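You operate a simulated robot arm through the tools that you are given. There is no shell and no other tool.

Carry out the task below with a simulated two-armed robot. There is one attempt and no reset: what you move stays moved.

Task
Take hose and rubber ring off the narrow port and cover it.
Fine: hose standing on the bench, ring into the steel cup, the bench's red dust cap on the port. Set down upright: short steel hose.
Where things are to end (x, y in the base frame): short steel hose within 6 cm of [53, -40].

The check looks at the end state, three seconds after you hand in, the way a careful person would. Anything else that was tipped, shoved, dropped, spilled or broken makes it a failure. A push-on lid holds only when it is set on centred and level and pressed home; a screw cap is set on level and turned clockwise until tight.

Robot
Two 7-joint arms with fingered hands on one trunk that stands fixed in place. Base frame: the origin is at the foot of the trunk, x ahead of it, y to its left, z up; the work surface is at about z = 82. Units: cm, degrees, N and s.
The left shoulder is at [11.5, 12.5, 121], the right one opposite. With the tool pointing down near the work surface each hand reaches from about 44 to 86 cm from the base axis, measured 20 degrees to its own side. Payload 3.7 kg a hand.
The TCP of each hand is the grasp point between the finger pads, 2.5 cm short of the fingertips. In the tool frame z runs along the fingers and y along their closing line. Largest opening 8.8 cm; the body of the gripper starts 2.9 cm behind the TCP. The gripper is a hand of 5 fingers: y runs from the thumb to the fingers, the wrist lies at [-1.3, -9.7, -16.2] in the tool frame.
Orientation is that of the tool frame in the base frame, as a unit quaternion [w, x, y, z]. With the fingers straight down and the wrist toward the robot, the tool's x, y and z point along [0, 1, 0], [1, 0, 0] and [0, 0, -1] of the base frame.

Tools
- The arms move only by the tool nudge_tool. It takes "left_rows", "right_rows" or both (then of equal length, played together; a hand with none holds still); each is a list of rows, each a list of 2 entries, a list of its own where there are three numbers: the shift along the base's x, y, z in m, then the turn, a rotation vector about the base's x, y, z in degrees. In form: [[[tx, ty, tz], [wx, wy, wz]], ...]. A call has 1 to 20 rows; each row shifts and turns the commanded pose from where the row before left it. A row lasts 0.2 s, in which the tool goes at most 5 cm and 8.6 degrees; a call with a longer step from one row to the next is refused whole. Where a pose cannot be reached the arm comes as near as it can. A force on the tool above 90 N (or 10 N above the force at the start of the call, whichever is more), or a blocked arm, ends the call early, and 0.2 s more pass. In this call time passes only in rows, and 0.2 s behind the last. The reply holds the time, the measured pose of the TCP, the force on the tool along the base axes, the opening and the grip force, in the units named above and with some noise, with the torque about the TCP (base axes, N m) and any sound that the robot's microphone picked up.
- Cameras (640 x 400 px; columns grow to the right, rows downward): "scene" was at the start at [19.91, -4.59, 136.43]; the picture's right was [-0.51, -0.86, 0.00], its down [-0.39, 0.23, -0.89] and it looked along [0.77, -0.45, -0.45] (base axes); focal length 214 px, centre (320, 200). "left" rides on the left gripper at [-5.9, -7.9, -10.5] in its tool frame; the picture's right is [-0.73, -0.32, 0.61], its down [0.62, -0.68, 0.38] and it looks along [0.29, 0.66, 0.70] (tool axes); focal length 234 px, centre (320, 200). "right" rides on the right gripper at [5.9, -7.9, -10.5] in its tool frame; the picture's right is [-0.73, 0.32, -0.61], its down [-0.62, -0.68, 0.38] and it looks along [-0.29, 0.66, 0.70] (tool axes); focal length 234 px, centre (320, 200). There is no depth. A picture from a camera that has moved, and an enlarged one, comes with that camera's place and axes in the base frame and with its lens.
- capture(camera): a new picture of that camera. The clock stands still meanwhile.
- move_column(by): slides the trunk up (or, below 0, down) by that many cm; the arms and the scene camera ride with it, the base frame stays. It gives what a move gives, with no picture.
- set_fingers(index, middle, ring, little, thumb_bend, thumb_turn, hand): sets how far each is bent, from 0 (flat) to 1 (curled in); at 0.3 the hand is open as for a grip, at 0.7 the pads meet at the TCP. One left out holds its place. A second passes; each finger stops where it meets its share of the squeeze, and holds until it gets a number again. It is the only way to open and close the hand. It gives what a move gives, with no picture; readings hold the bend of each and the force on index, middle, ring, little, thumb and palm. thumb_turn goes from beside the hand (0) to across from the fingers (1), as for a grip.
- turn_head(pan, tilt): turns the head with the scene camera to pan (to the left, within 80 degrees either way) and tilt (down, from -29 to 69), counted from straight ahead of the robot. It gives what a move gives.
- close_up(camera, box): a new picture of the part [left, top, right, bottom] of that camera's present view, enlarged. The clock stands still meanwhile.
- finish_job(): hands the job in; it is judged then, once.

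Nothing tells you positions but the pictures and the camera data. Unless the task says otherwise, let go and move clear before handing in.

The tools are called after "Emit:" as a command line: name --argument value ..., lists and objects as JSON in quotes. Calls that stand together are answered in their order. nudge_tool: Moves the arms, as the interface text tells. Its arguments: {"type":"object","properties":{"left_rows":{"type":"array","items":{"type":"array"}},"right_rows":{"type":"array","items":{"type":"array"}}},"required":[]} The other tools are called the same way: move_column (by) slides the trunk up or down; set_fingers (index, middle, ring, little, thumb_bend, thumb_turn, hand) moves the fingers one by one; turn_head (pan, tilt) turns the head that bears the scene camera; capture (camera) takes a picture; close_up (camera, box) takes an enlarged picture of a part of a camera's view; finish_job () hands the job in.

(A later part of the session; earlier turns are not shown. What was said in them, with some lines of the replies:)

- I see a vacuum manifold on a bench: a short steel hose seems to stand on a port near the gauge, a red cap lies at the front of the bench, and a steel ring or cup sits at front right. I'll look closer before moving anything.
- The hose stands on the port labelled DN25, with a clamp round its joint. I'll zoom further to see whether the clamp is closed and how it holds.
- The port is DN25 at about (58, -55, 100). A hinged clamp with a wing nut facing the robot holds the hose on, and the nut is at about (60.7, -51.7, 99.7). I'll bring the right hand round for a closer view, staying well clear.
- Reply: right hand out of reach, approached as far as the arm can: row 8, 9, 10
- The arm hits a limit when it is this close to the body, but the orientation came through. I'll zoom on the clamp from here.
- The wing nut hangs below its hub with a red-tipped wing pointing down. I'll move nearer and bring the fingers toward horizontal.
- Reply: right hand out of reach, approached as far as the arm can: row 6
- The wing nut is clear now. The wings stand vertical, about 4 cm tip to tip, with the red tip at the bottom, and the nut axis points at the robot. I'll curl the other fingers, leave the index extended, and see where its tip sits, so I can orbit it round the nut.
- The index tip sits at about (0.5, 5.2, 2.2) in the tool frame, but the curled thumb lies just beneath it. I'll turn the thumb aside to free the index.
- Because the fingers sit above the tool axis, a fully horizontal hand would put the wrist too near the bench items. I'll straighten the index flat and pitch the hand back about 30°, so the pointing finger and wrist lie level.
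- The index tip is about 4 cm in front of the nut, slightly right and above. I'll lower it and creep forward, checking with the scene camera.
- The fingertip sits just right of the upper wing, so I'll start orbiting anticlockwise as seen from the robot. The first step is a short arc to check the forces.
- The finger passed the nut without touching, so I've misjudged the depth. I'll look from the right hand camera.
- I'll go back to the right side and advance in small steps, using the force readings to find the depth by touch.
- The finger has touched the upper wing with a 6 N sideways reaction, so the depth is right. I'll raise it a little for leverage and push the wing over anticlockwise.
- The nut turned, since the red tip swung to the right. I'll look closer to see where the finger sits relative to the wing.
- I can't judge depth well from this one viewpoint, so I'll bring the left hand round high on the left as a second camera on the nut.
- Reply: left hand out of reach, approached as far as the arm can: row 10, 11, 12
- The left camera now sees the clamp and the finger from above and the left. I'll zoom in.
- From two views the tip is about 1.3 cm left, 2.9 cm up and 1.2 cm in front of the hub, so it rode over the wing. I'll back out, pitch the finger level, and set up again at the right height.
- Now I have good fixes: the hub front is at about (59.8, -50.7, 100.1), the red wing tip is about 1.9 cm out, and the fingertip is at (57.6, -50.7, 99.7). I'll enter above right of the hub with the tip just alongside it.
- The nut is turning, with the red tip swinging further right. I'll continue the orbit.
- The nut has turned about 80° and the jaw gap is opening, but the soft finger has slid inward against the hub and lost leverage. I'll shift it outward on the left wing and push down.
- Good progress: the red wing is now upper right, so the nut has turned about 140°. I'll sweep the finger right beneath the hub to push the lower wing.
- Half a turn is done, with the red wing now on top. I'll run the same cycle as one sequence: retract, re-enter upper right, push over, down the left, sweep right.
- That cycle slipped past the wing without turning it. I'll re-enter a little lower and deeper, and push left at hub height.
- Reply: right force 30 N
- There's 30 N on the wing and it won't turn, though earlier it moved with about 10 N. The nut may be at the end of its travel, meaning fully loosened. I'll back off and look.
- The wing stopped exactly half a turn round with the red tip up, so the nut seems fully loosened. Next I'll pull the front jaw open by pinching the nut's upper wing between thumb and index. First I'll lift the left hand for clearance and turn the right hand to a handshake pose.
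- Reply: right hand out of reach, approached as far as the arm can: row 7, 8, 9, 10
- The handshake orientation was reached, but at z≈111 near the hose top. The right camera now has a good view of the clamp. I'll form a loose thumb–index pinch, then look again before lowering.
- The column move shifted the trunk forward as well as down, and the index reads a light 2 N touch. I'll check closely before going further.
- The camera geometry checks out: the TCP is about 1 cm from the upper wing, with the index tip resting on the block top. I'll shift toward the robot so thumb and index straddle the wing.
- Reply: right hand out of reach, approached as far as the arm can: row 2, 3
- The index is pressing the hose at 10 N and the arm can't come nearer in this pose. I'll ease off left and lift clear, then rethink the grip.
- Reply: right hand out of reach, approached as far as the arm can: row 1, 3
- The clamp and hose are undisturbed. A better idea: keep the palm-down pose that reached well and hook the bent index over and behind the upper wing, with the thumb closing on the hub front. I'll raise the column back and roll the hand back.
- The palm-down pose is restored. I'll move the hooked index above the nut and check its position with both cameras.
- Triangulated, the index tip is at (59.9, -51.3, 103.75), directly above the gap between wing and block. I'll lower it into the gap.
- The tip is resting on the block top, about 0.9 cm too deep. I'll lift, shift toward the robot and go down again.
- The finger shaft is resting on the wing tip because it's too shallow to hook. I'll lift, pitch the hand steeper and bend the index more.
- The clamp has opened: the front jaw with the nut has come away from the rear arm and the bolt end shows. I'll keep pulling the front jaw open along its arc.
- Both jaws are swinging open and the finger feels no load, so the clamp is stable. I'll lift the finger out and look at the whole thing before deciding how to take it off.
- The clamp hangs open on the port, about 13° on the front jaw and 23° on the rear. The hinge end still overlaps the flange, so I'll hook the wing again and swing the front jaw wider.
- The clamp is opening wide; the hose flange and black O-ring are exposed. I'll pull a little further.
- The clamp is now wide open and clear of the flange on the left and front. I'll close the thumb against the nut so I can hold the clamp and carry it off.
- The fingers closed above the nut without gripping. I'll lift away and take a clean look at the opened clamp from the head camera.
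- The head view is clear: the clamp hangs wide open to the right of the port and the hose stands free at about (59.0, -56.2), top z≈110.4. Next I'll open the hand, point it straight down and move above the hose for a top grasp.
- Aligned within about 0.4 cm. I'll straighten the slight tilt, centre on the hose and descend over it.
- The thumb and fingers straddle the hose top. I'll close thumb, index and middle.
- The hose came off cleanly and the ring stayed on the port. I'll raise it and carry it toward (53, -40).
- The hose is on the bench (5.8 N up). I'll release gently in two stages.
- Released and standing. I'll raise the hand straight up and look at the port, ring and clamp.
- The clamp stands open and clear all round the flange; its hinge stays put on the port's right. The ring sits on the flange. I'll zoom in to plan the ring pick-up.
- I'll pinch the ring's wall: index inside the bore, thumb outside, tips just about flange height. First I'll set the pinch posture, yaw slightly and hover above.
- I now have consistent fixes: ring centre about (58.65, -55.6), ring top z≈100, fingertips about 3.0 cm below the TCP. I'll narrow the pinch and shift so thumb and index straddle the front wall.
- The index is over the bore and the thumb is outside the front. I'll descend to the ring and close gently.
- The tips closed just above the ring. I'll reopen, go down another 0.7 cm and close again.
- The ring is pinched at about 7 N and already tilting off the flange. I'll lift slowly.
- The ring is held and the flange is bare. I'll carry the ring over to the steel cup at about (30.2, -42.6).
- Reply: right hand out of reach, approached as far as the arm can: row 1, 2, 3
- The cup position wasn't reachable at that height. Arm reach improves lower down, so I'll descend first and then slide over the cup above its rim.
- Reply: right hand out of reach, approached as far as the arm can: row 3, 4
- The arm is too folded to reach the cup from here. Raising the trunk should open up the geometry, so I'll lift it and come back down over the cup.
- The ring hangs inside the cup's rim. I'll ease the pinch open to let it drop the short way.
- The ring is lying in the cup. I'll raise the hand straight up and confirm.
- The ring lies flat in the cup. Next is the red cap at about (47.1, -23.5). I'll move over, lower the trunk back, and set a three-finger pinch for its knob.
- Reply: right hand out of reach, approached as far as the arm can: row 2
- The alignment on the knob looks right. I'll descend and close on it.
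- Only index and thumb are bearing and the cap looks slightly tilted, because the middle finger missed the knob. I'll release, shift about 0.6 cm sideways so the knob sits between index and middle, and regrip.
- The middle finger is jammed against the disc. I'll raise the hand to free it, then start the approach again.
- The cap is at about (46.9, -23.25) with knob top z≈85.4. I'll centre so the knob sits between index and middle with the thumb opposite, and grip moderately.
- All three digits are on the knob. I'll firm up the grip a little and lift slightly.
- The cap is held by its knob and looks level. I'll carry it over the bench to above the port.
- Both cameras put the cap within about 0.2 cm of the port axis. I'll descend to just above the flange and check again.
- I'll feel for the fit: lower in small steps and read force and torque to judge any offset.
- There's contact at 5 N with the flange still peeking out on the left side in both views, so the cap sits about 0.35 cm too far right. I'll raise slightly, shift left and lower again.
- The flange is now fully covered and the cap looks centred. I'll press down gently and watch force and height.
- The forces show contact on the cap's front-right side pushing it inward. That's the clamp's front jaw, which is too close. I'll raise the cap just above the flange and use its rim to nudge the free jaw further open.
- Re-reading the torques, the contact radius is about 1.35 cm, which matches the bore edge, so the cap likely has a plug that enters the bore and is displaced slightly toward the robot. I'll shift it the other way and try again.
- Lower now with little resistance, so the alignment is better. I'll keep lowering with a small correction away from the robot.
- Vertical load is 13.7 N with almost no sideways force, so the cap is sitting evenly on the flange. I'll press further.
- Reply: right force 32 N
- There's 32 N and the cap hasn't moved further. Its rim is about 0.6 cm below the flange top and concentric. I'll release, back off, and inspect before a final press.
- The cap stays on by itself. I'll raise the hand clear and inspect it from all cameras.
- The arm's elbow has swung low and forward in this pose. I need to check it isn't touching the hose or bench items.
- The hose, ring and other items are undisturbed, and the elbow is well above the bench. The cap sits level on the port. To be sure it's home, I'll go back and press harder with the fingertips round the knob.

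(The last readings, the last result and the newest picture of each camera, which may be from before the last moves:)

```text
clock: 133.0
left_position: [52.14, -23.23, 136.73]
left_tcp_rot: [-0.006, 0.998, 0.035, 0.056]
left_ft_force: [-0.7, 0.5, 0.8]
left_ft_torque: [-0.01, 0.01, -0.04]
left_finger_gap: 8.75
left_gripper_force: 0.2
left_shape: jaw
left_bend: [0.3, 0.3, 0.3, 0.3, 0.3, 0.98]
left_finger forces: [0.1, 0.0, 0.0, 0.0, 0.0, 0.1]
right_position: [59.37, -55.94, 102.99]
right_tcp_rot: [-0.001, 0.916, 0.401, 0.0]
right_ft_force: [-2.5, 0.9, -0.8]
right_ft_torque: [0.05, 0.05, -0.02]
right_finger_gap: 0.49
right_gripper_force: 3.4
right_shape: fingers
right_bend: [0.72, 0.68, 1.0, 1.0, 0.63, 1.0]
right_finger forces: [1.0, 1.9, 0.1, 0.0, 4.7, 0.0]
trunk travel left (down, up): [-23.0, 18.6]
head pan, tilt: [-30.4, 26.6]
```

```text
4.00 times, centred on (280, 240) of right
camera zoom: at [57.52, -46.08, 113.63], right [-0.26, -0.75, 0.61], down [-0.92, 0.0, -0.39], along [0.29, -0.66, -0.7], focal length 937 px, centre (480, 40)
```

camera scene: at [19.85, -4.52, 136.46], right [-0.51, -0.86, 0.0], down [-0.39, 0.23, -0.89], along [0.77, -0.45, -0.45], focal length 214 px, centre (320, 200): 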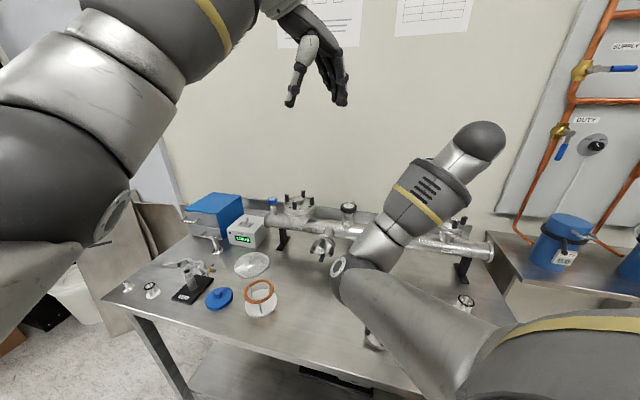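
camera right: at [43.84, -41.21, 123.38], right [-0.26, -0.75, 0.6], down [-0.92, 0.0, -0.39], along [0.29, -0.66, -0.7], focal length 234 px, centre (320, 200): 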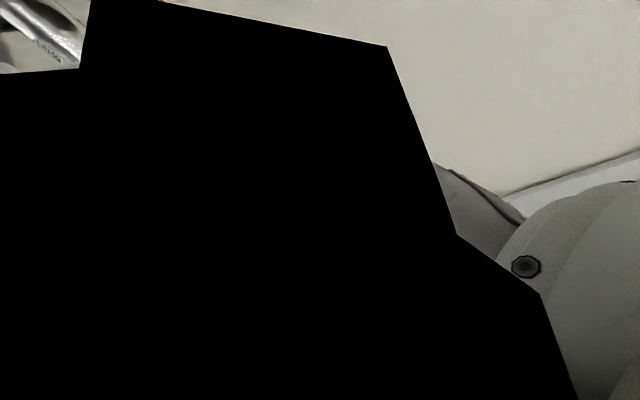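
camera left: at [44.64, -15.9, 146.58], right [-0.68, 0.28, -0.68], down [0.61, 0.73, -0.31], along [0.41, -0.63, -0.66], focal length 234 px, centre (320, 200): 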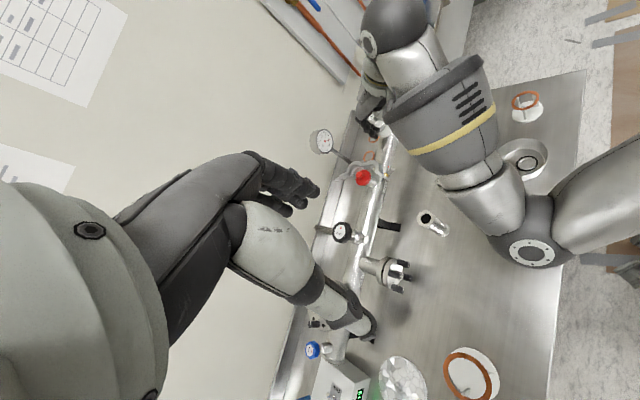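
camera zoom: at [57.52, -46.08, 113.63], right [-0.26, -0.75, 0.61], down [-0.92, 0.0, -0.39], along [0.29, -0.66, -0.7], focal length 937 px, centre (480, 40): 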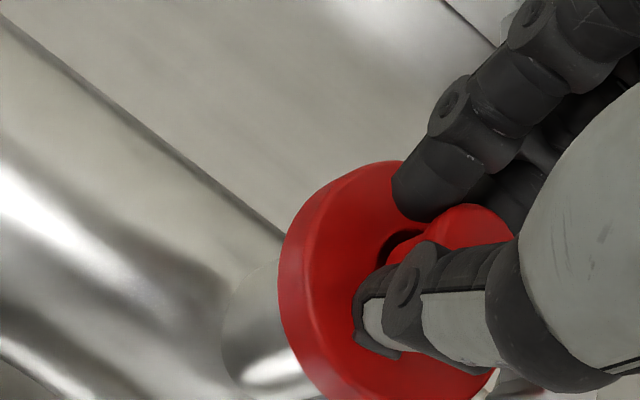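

Emit:
nudge_tool --right_rows '[[[-0.0008, 0.0004, -0.003], [0, 0, 0]], [[0, 0, -0.003], [0, 0, 0]], [[0, 0, -0.003], [0, 0, 0]]]'

Emit:
nudge_tool --right_rows '[[[0, 0, -0.003], [0, 0, 0]], [[0, 0, -0.003], [0, 0, 0]]]'

Emit:
close_up --camera "right" --box '[230, 190, 330, 290]'

Emit:
close_up --camera "left" --box '[345, 160, 375, 190]'

```text
clock: 133.8
left_position: [51.88, -23.08, 137.02]
left_tcp_rot: [-0.004, 0.998, 0.034, 0.057]
left_ft_force: [0.5, -1.5, 0.4]
left_ft_torque: [0.0, -0.01, -0.01]
left_finger_gap: 8.78
left_gripper_force: 0.0
left_shape: jaw
left_bend: [0.3, 0.3, 0.3, 0.3, 0.3, 0.98]
left_finger forces: [0.1, 0.1, 0.0, 0.1, 0.0, 0.0]
right_position: [59.29, -55.54, 102.56]
right_tcp_rot: [0.003, 0.916, 0.401, 0.004]
right_ft_force: [-0.2, 1.6, 18.9]
right_ft_torque: [0.18, 0.2, 0.01]
right_finger_gap: 0.39
right_gripper_force: 11.4
right_shape: fingers
right_bend: [0.72, 0.67, 1.0, 1.0, 0.65, 1.0]
right_finger forces: [2.1, 3.7, 0.0, 0.0, 16.3, 0.0]
trunk travel left (down, up): [-23.0, 18.6]
head pan, tilt: [-30.4, 26.6]
```

```text
clock: 134.4
left_position: [51.59, -22.91, 137.2]
left_tcp_rot: [-0.004, 0.998, 0.035, 0.057]
left_ft_force: [-0.7, 0.1, 0.4]
left_ft_torque: [0.0, -0.01, -0.01]
left_finger_gap: 8.79
left_gripper_force: 0.1
left_shape: jaw
left_bend: [0.3, 0.3, 0.3, 0.3, 0.3, 0.98]
left_finger forces: [0.0, 0.0, 0.1, 0.1, 0.1, 0.1]
right_position: [59.23, -55.4, 102.53]
right_tcp_rot: [0.008, 0.916, 0.401, 0.006]
right_ft_force: [1.9, 1.5, 43.4]
right_ft_torque: [0.4, 0.32, 0.08]
right_finger_gap: 0.33
right_gripper_force: 24.4
right_shape: fingers
right_bend: [0.72, 0.65, 1.0, 1.0, 0.69, 1.0]
right_finger forces: [3.0, 9.6, 0.0, 0.1, 37.1, 0.1]
trunk travel left (down, up): [-23.0, 18.6]
head pan, tilt: [-30.4, 26.6]
```

```text
4.00 times, centred on (280, 240) of right
camera zoom: at [57.08, -45.71, 113.12], right [-0.27, -0.75, 0.61], down [-0.92, 0.0, -0.4], along [0.3, -0.67, -0.68], focal length 937 px, centre (480, 40)
```

zoom: 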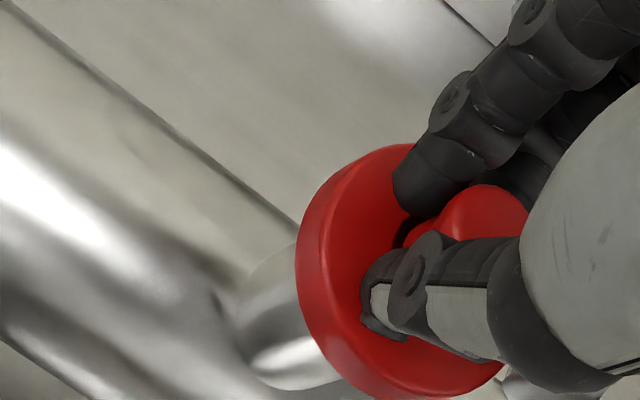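

```text
13.33 times, centred on (360, 175) of left
camera zoom: at [44.21, -15.56, 146.85], right [-0.67, 0.28, -0.69], down [0.61, 0.73, -0.31], along [0.41, -0.63, -0.66], focal length 3122 px, centre (-213, 533)
```

zoom: 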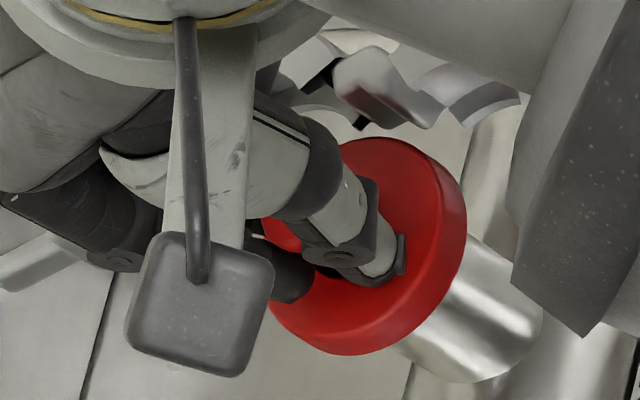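

43 N with no further travel, so the cap has bottomed. I'll ease off, release and retreat along a path that keeps the elbow out, then inspect.

Emit:
nudge_tool --right_rows '[[[0, 0, 0.004], [0, 0, 0]], [[0, 0, 0.005], [0, 0, 0]], [[0, 0, 0.003], [0, 0, 0]]]'

Emit:
set_fingers --hand "right" --index 0.6 --middle 0.6 --thumb_bend 0.57

Emit:
set_fingers --hand "right" --index 0.45 --middle 0.45 --thumb_bend 0.45

Emit:
nudge_tool --right_rows '[[[0, 0, 0.02], [0, 0, 0]], [[0, 0, 0.03], [0, 0, 0]], [[0, 0, 0.03], [0, 0, 0]]]'

Emit:
close_up --camera "right" --box '[190, 170, 350, 330]'

Emit:
close_up --camera "left" --box '[345, 160, 375, 190]'

```text
clock: 135.2
left_position: [52.12, -23.14, 136.77]
left_tcp_rot: [-0.006, 0.998, 0.036, 0.055]
left_ft_force: [-0.4, 0.5, 0.5]
left_ft_torque: [-0.02, -0.01, -0.02]
left_finger_gap: 8.78
left_gripper_force: 0.1
left_shape: jaw
left_bend: [0.3, 0.3, 0.3, 0.3, 0.3, 0.98]
left_finger forces: [0.0, 0.1, 0.1, 0.1, 0.0, 0.1]
right_position: [59.25, -55.56, 102.6]
right_tcp_rot: [-0.002, 0.916, 0.402, 0.0]
right_ft_force: [0.6, -1.8, 12.7]
right_ft_torque: [-0.01, 0.14, 0.04]
right_finger_gap: 0.32
right_gripper_force: 9.6
right_shape: fingers
right_bend: [0.72, 0.66, 1.0, 1.0, 0.66, 1.0]
right_finger forces: [1.3, 8.3, 0.1, 0.1, 9.9, 0.0]
trunk travel left (down, up): [-23.0, 18.6]
head pan, tilt: [-30.4, 26.6]
```

```text
clock: 136.2
left_position: [52.14, -23.24, 136.66]
left_tcp_rot: [-0.005, 0.998, 0.035, 0.055]
left_ft_force: [-0.5, -0.7, -0.5]
left_ft_torque: [-0.03, -0.01, 0.0]
left_finger_gap: 8.77
left_gripper_force: 0.0
left_shape: jaw
left_bend: [0.3, 0.3, 0.3, 0.3, 0.3, 0.98]
left_finger forces: [0.1, 0.0, 0.0, 0.1, 0.1, 0.0]
right_position: [59.37, -55.61, 102.62]
right_tcp_rot: [-0.001, 0.916, 0.401, 0.0]
right_ft_force: [-1.0, 0.0, 0.9]
right_ft_torque: [-0.02, -0.02, 0.01]
right_finger_gap: 2.36
right_gripper_force: 0.7
right_shape: fingers
right_bend: [0.6, 0.61, 1.0, 1.0, 0.56, 1.0]
right_finger forces: [0.0, 1.9, 0.0, 0.0, 0.2, 0.0]
trunk travel left (down, up): [-23.0, 18.6]
head pan, tilt: [-30.4, 26.6]
```

```text
clock: 137.2
left_position: [52.17, -23.24, 136.81]
left_tcp_rot: [-0.005, 0.998, 0.035, 0.055]
left_ft_force: [0.2, -0.2, 0.1]
left_ft_torque: [0.0, 0.03, 0.0]
left_finger_gap: 8.79
left_gripper_force: 0.0
left_shape: jaw
left_bend: [0.3, 0.3, 0.3, 0.3, 0.3, 0.98]
left_finger forces: [0.0, 0.0, 0.0, 0.0, 0.0, 0.0]
right_position: [59.49, -55.65, 102.66]
right_tcp_rot: [0.0, 0.916, 0.402, 0.0]
right_ft_force: [-0.1, -0.1, 0.1]
right_ft_torque: [0.01, 0.04, 0.02]
right_finger_gap: 5.21
right_gripper_force: 0.1
right_shape: fingers
right_bend: [0.45, 0.45, 1.0, 1.0, 0.45, 0.99]
right_finger forces: [0.1, 0.0, 0.0, 0.0, 0.1, 0.0]
trunk travel left (down, up): [-23.0, 18.6]
head pan, tilt: [-30.4, 26.6]
```

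```text
clock: 138.0
left_position: [52.11, -23.24, 136.82]
left_tcp_rot: [-0.005, 0.998, 0.034, 0.056]
left_ft_force: [-0.1, 0.4, 0.2]
left_ft_torque: [-0.01, 0.01, -0.02]
left_finger_gap: 8.77
left_gripper_force: 0.1
left_shape: jaw
left_bend: [0.3, 0.3, 0.3, 0.3, 0.3, 0.98]
left_finger forces: [0.0, 0.1, 0.0, 0.1, 0.1, 0.0]
right_position: [59.39, -55.7, 110.99]
right_tcp_rot: [-0.001, 0.916, 0.402, 0.001]
right_ft_force: [0.0, 0.2, -0.1]
right_ft_torque: [-0.01, 0.0, 0.0]
right_finger_gap: 5.2
right_gripper_force: 0.0
right_shape: fingers
right_bend: [0.45, 0.45, 1.0, 1.0, 0.45, 0.99]
right_finger forces: [0.1, 0.1, 0.0, 0.1, 0.1, 0.1]
trunk travel left (down, up): [-23.0, 18.6]
head pan, tilt: [-30.4, 26.6]
```

```text
2.50 times, centred on (270, 250) of right
camera zoom: at [57.37, -45.96, 121.72], right [-0.26, -0.75, 0.61], down [-0.92, 0.0, -0.38], along [0.29, -0.66, -0.7], focal length 585 px, centre (445, 75)
```

zoom: 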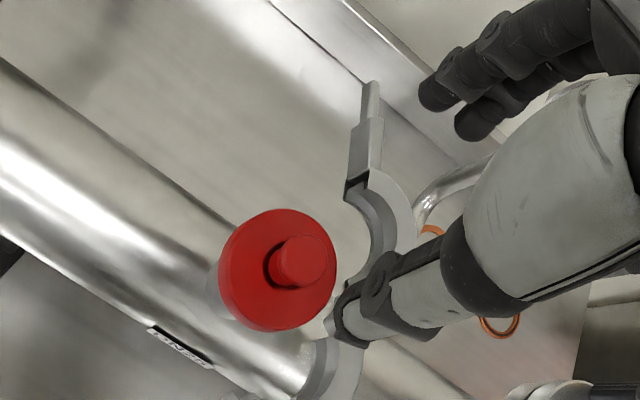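

```text
13.33 times, centred on (360, 175) of left
camera zoom: at [44.66, -15.97, 146.56], right [-0.68, 0.28, -0.68], down [0.61, 0.73, -0.31], along [0.41, -0.63, -0.66], focal length 3122 px, centre (-213, 533)
```

zoom: 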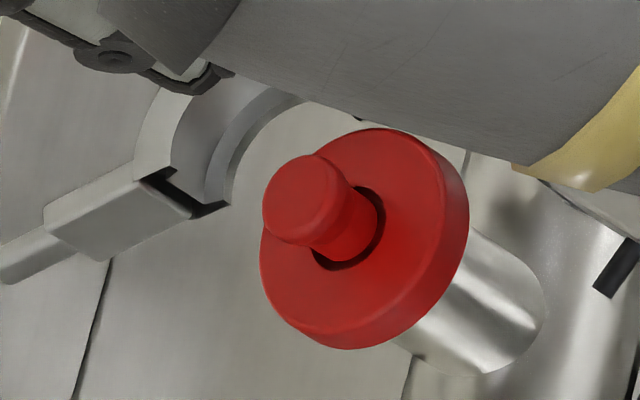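

The rim's mid-height sits about 0.16 cm below the flange top and is concentric, so the cap's skirt is fully round the flange and level. I'll raise the hand and retreat, watching the elbow.

Emit:
nudge_tool --right_rows '[[[0, 0, 0.03], [0, 0, 0]], [[-0.01, 0.005, 0.04], [0, 0, 0]], [[-0.02, 0.005, 0.03], [0, 0, 0]]]'

Emit:
capture --camera "left"

Emit:
capture --camera "scene"

```text
clock: 138.8
left_position: [52.09, -23.17, 136.75]
left_tcp_rot: [-0.005, 0.998, 0.035, 0.056]
left_ft_force: [0.3, -0.5, 0.5]
left_ft_torque: [-0.03, 0.0, 0.0]
left_finger_gap: 8.77
left_gripper_force: 0.0
left_shape: jaw
left_bend: [0.3, 0.3, 0.3, 0.3, 0.3, 0.98]
left_finger forces: [0.0, 0.0, 0.0, 0.0, 0.0, 0.0]
right_position: [56.39, -54.52, 120.8]
right_tcp_rot: [0.0, 0.915, 0.402, 0.001]
right_ft_force: [0.5, 0.4, 0.2]
right_ft_torque: [-0.03, 0.0, -0.01]
right_finger_gap: 5.19
right_gripper_force: 0.0
right_shape: fingers
right_bend: [0.45, 0.45, 1.0, 1.0, 0.45, 0.99]
right_finger forces: [0.0, 0.1, 0.0, 0.1, 0.1, 0.0]
trunk travel left (down, up): [-23.0, 18.6]
head pan, tilt: [-30.4, 26.6]
```

```text
taken
camera left: at [44.67, -15.89, 146.57], right [-0.68, 0.28, -0.68], down [0.61, 0.73, -0.31], along [0.41, -0.63, -0.66], focal length 234 px, centre (320, 200)
```

left: 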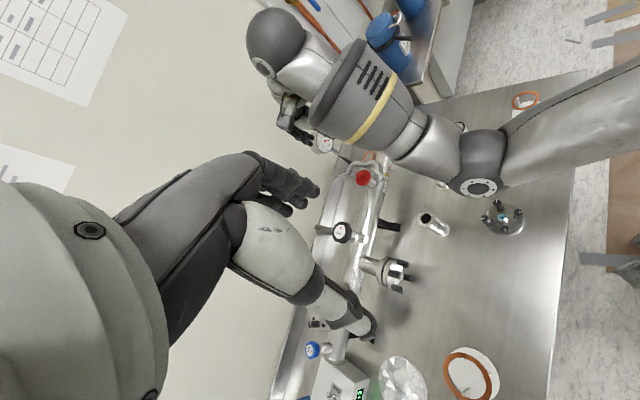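

```text
taken
camera scene: at [19.87, -4.51, 136.45], right [-0.51, -0.86, 0.0], down [-0.39, 0.23, -0.89], along [0.77, -0.45, -0.45], focal length 214 px, centre (320, 200)
```

scene: 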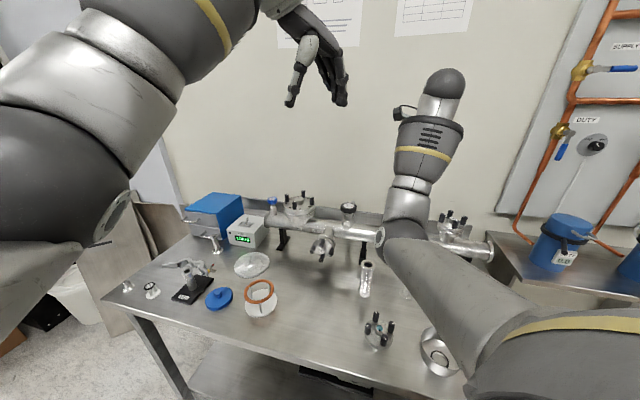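

Emit:
capture --camera "right"

Emit:
close_up --camera "left" --box '[345, 160, 375, 190]'

Emit:
close_up --camera "left" --box '[400, 90, 560, 250]'

```text
taken
camera right: at [54.36, -44.93, 131.47], right [-0.26, -0.75, 0.61], down [-0.92, 0.0, -0.39], along [0.29, -0.66, -0.7], focal length 234 px, centre (320, 200)
```

right: 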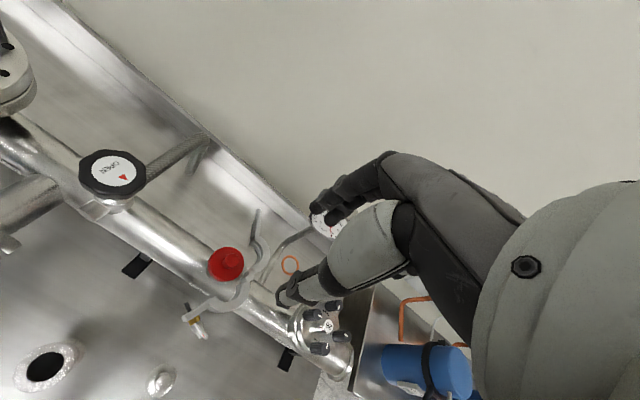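

```text
13.33 times, centred on (360, 175) of left
camera zoom: at [44.67, -15.89, 146.57], right [-0.68, 0.28, -0.68], down [0.61, 0.73, -0.31], along [0.41, -0.63, -0.66], focal length 3122 px, centre (-213, 533)
```

zoom: 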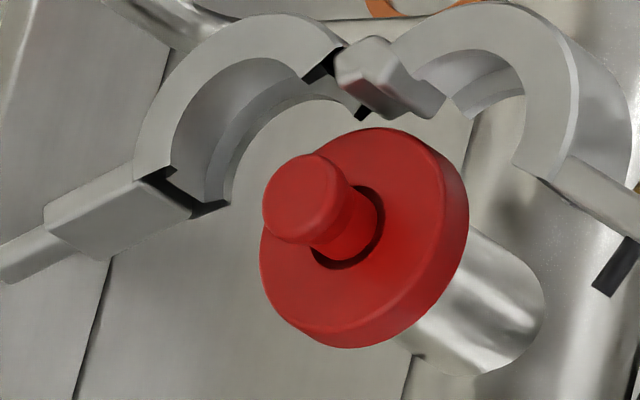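

```text
2.50 times, centred on (480, 170) of left
camera zoom: at [44.67, -15.89, 146.57], right [-0.68, 0.28, -0.68], down [0.61, 0.73, -0.31], along [0.41, -0.63, -0.66], focal length 585 px, centre (-80, 275)
```

zoom: 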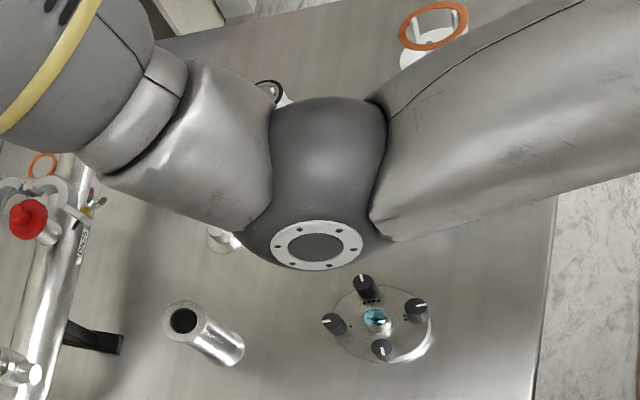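

Emit:
nudge_tool --right_rows '[[[-0.03, -0.015, 0.03], [0, 0, 0]], [[-0.035, -0.015, 0.02], [0, 0, 0]], [[-0.035, -0.015, 0.01], [0, 0, 0]], [[-0.035, -0.015, 0.01], [0, 0, 0]]]'

Emit:
capture --camera "scene"

Emit:
capture --camera "left"

```text
clock: 139.8
left_position: [52.02, -23.29, 136.83]
left_tcp_rot: [-0.006, 0.998, 0.034, 0.057]
left_ft_force: [0.5, -0.1, -0.4]
left_ft_torque: [-0.02, -0.01, -0.01]
left_finger_gap: 8.79
left_gripper_force: 0.1
left_shape: jaw
left_bend: [0.3, 0.3, 0.3, 0.3, 0.3, 0.98]
left_finger forces: [0.0, 0.1, 0.0, 0.1, 0.0, 0.0]
right_position: [42.79, -60.63, 127.73]
right_tcp_rot: [0.0, 0.916, 0.401, 0.002]
right_ft_force: [0.3, 0.1, -0.1]
right_ft_torque: [0.01, 0.01, -0.03]
right_finger_gap: 5.23
right_gripper_force: 0.0
right_shape: fingers
right_bend: [0.45, 0.45, 1.0, 1.0, 0.45, 0.99]
right_finger forces: [0.1, 0.0, 0.1, 0.0, 0.1, 0.0]
trunk travel left (down, up): [-23.0, 18.6]
head pan, tilt: [-30.4, 26.6]
```

```text
taken
camera scene: at [19.8, -4.62, 136.46], right [-0.51, -0.86, 0.0], down [-0.39, 0.23, -0.89], along [0.77, -0.45, -0.45], focal length 214 px, centre (320, 200)
```

scene: 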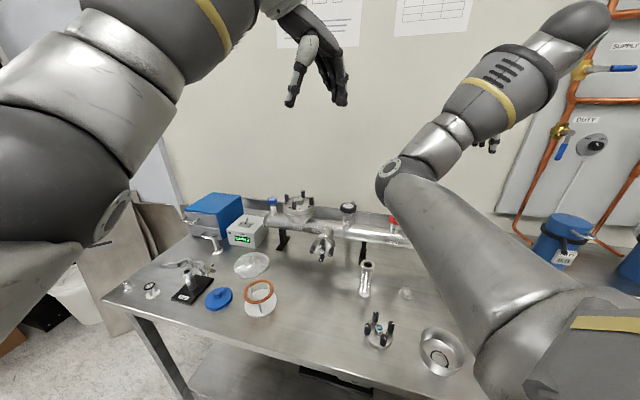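

```text
taken
camera left: at [44.59, -16.02, 146.59], right [-0.67, 0.28, -0.68], down [0.61, 0.73, -0.31], along [0.41, -0.62, -0.66], focal length 234 px, centre (320, 200)
```

left: 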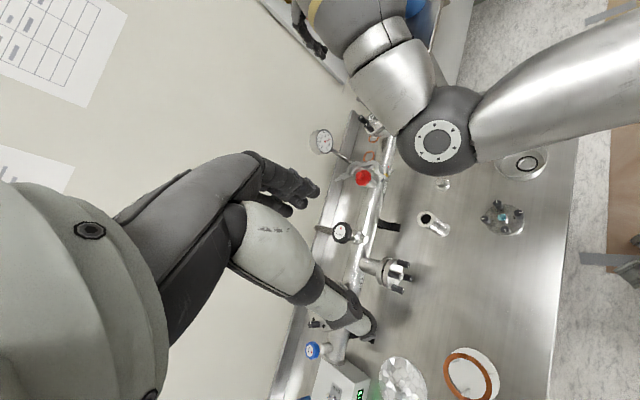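

Emit:
nudge_tool --right_rows '[[[-0.02, -0.035, 0], [0, 0, 0]], [[-0.02, -0.035, 0], [0, 0, 0]]]'

Emit:
close_up --camera "scene" --box '[370, 195, 420, 245]'

Emit:
close_up --camera "scene" --box '[320, 240, 480, 390]'

```text
clock: 140.4
left_position: [52.15, -23.28, 136.83]
left_tcp_rot: [-0.006, 0.998, 0.034, 0.055]
left_ft_force: [-0.6, 0.8, 0.2]
left_ft_torque: [-0.03, -0.02, 0.02]
left_finger_gap: 8.79
left_gripper_force: 0.1
left_shape: jaw
left_bend: [0.3, 0.3, 0.3, 0.3, 0.3, 0.98]
left_finger forces: [0.0, 0.0, 0.0, 0.1, 0.0, 0.0]
right_position: [38.83, -67.63, 127.78]
right_tcp_rot: [0.0, 0.916, 0.402, 0.001]
right_ft_force: [0.5, 0.1, 0.7]
right_ft_torque: [0.01, -0.02, -0.01]
right_finger_gap: 5.21
right_gripper_force: 0.0
right_shape: fingers
right_bend: [0.45, 0.45, 1.0, 1.0, 0.45, 0.99]
right_finger forces: [0.0, 0.0, 0.1, 0.1, 0.1, 0.0]
trunk travel left (down, up): [-23.0, 18.6]
head pan, tilt: [-30.4, 26.6]
```

```text
8.00 times, centred on (395, 220) of scene
camera zoom: at [19.88, -4.61, 136.44], right [-0.51, -0.86, 0.0], down [-0.39, 0.23, -0.89], along [0.77, -0.45, -0.45], focal length 1716 px, centre (-280, 40)
```

zoom: 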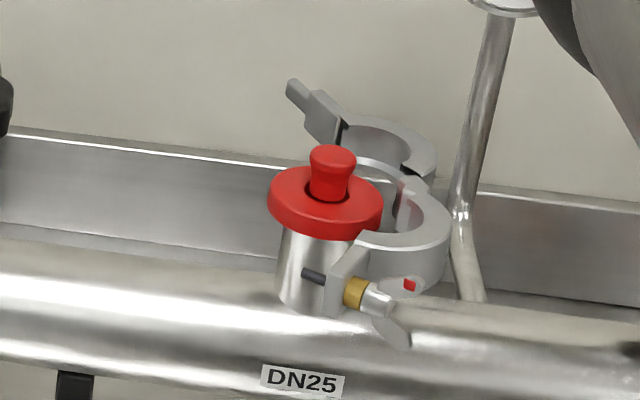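

```text
2.67 times, centred on (400, 315) of scene
camera zoom: at [19.88, -4.61, 136.44], right [-0.51, -0.86, 0.0], down [-0.39, 0.23, -0.89], along [0.77, -0.45, -0.45], focal length 572 px, centre (107, -107)
```

zoom: 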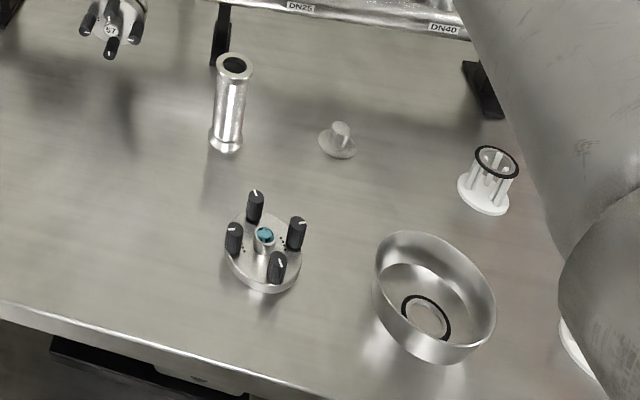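

Everything checks out in the clear view:
- **Cap:** the red cap sits level and concentric on the DN25 port.
- **Hose:** it stands upright at about (52, -39).
- **Ring:** it lies in the steel cup.
- **Other items:** nothing else on the bench has been disturbed. The loosened clamp hangs open on the port.

Both hands are clear, so I'm handing in.

Emit:
finish_job

```text
The job is handed in.
```

I took the hose and rubber ring off the DN25 port and covered the port with the red dust cap. The job is handed in, but no verdict came back.

- **Hose:** standing upright on the bench at about (52, -39), roughly 1.7 cm from the (53, -40) target by camera estimate.
- **Ring:** lying flat in the steel cup.
- **Cap:** on the port, level and centred as far as the cameras show. I pressed with up to about 43 N and it moved no further, so I take it as fully seated. There was no click or other signal to confirm that.
- **Clamp:** I turned its wing nut half a turn until it would go no further, swung the jaws open, and left it hanging open on the port. Your instructions didn't say where it should go, so I didn't take it off.

In the last camera views, nothing else on the bench looked moved or tipped. Both hands are empty and clear.
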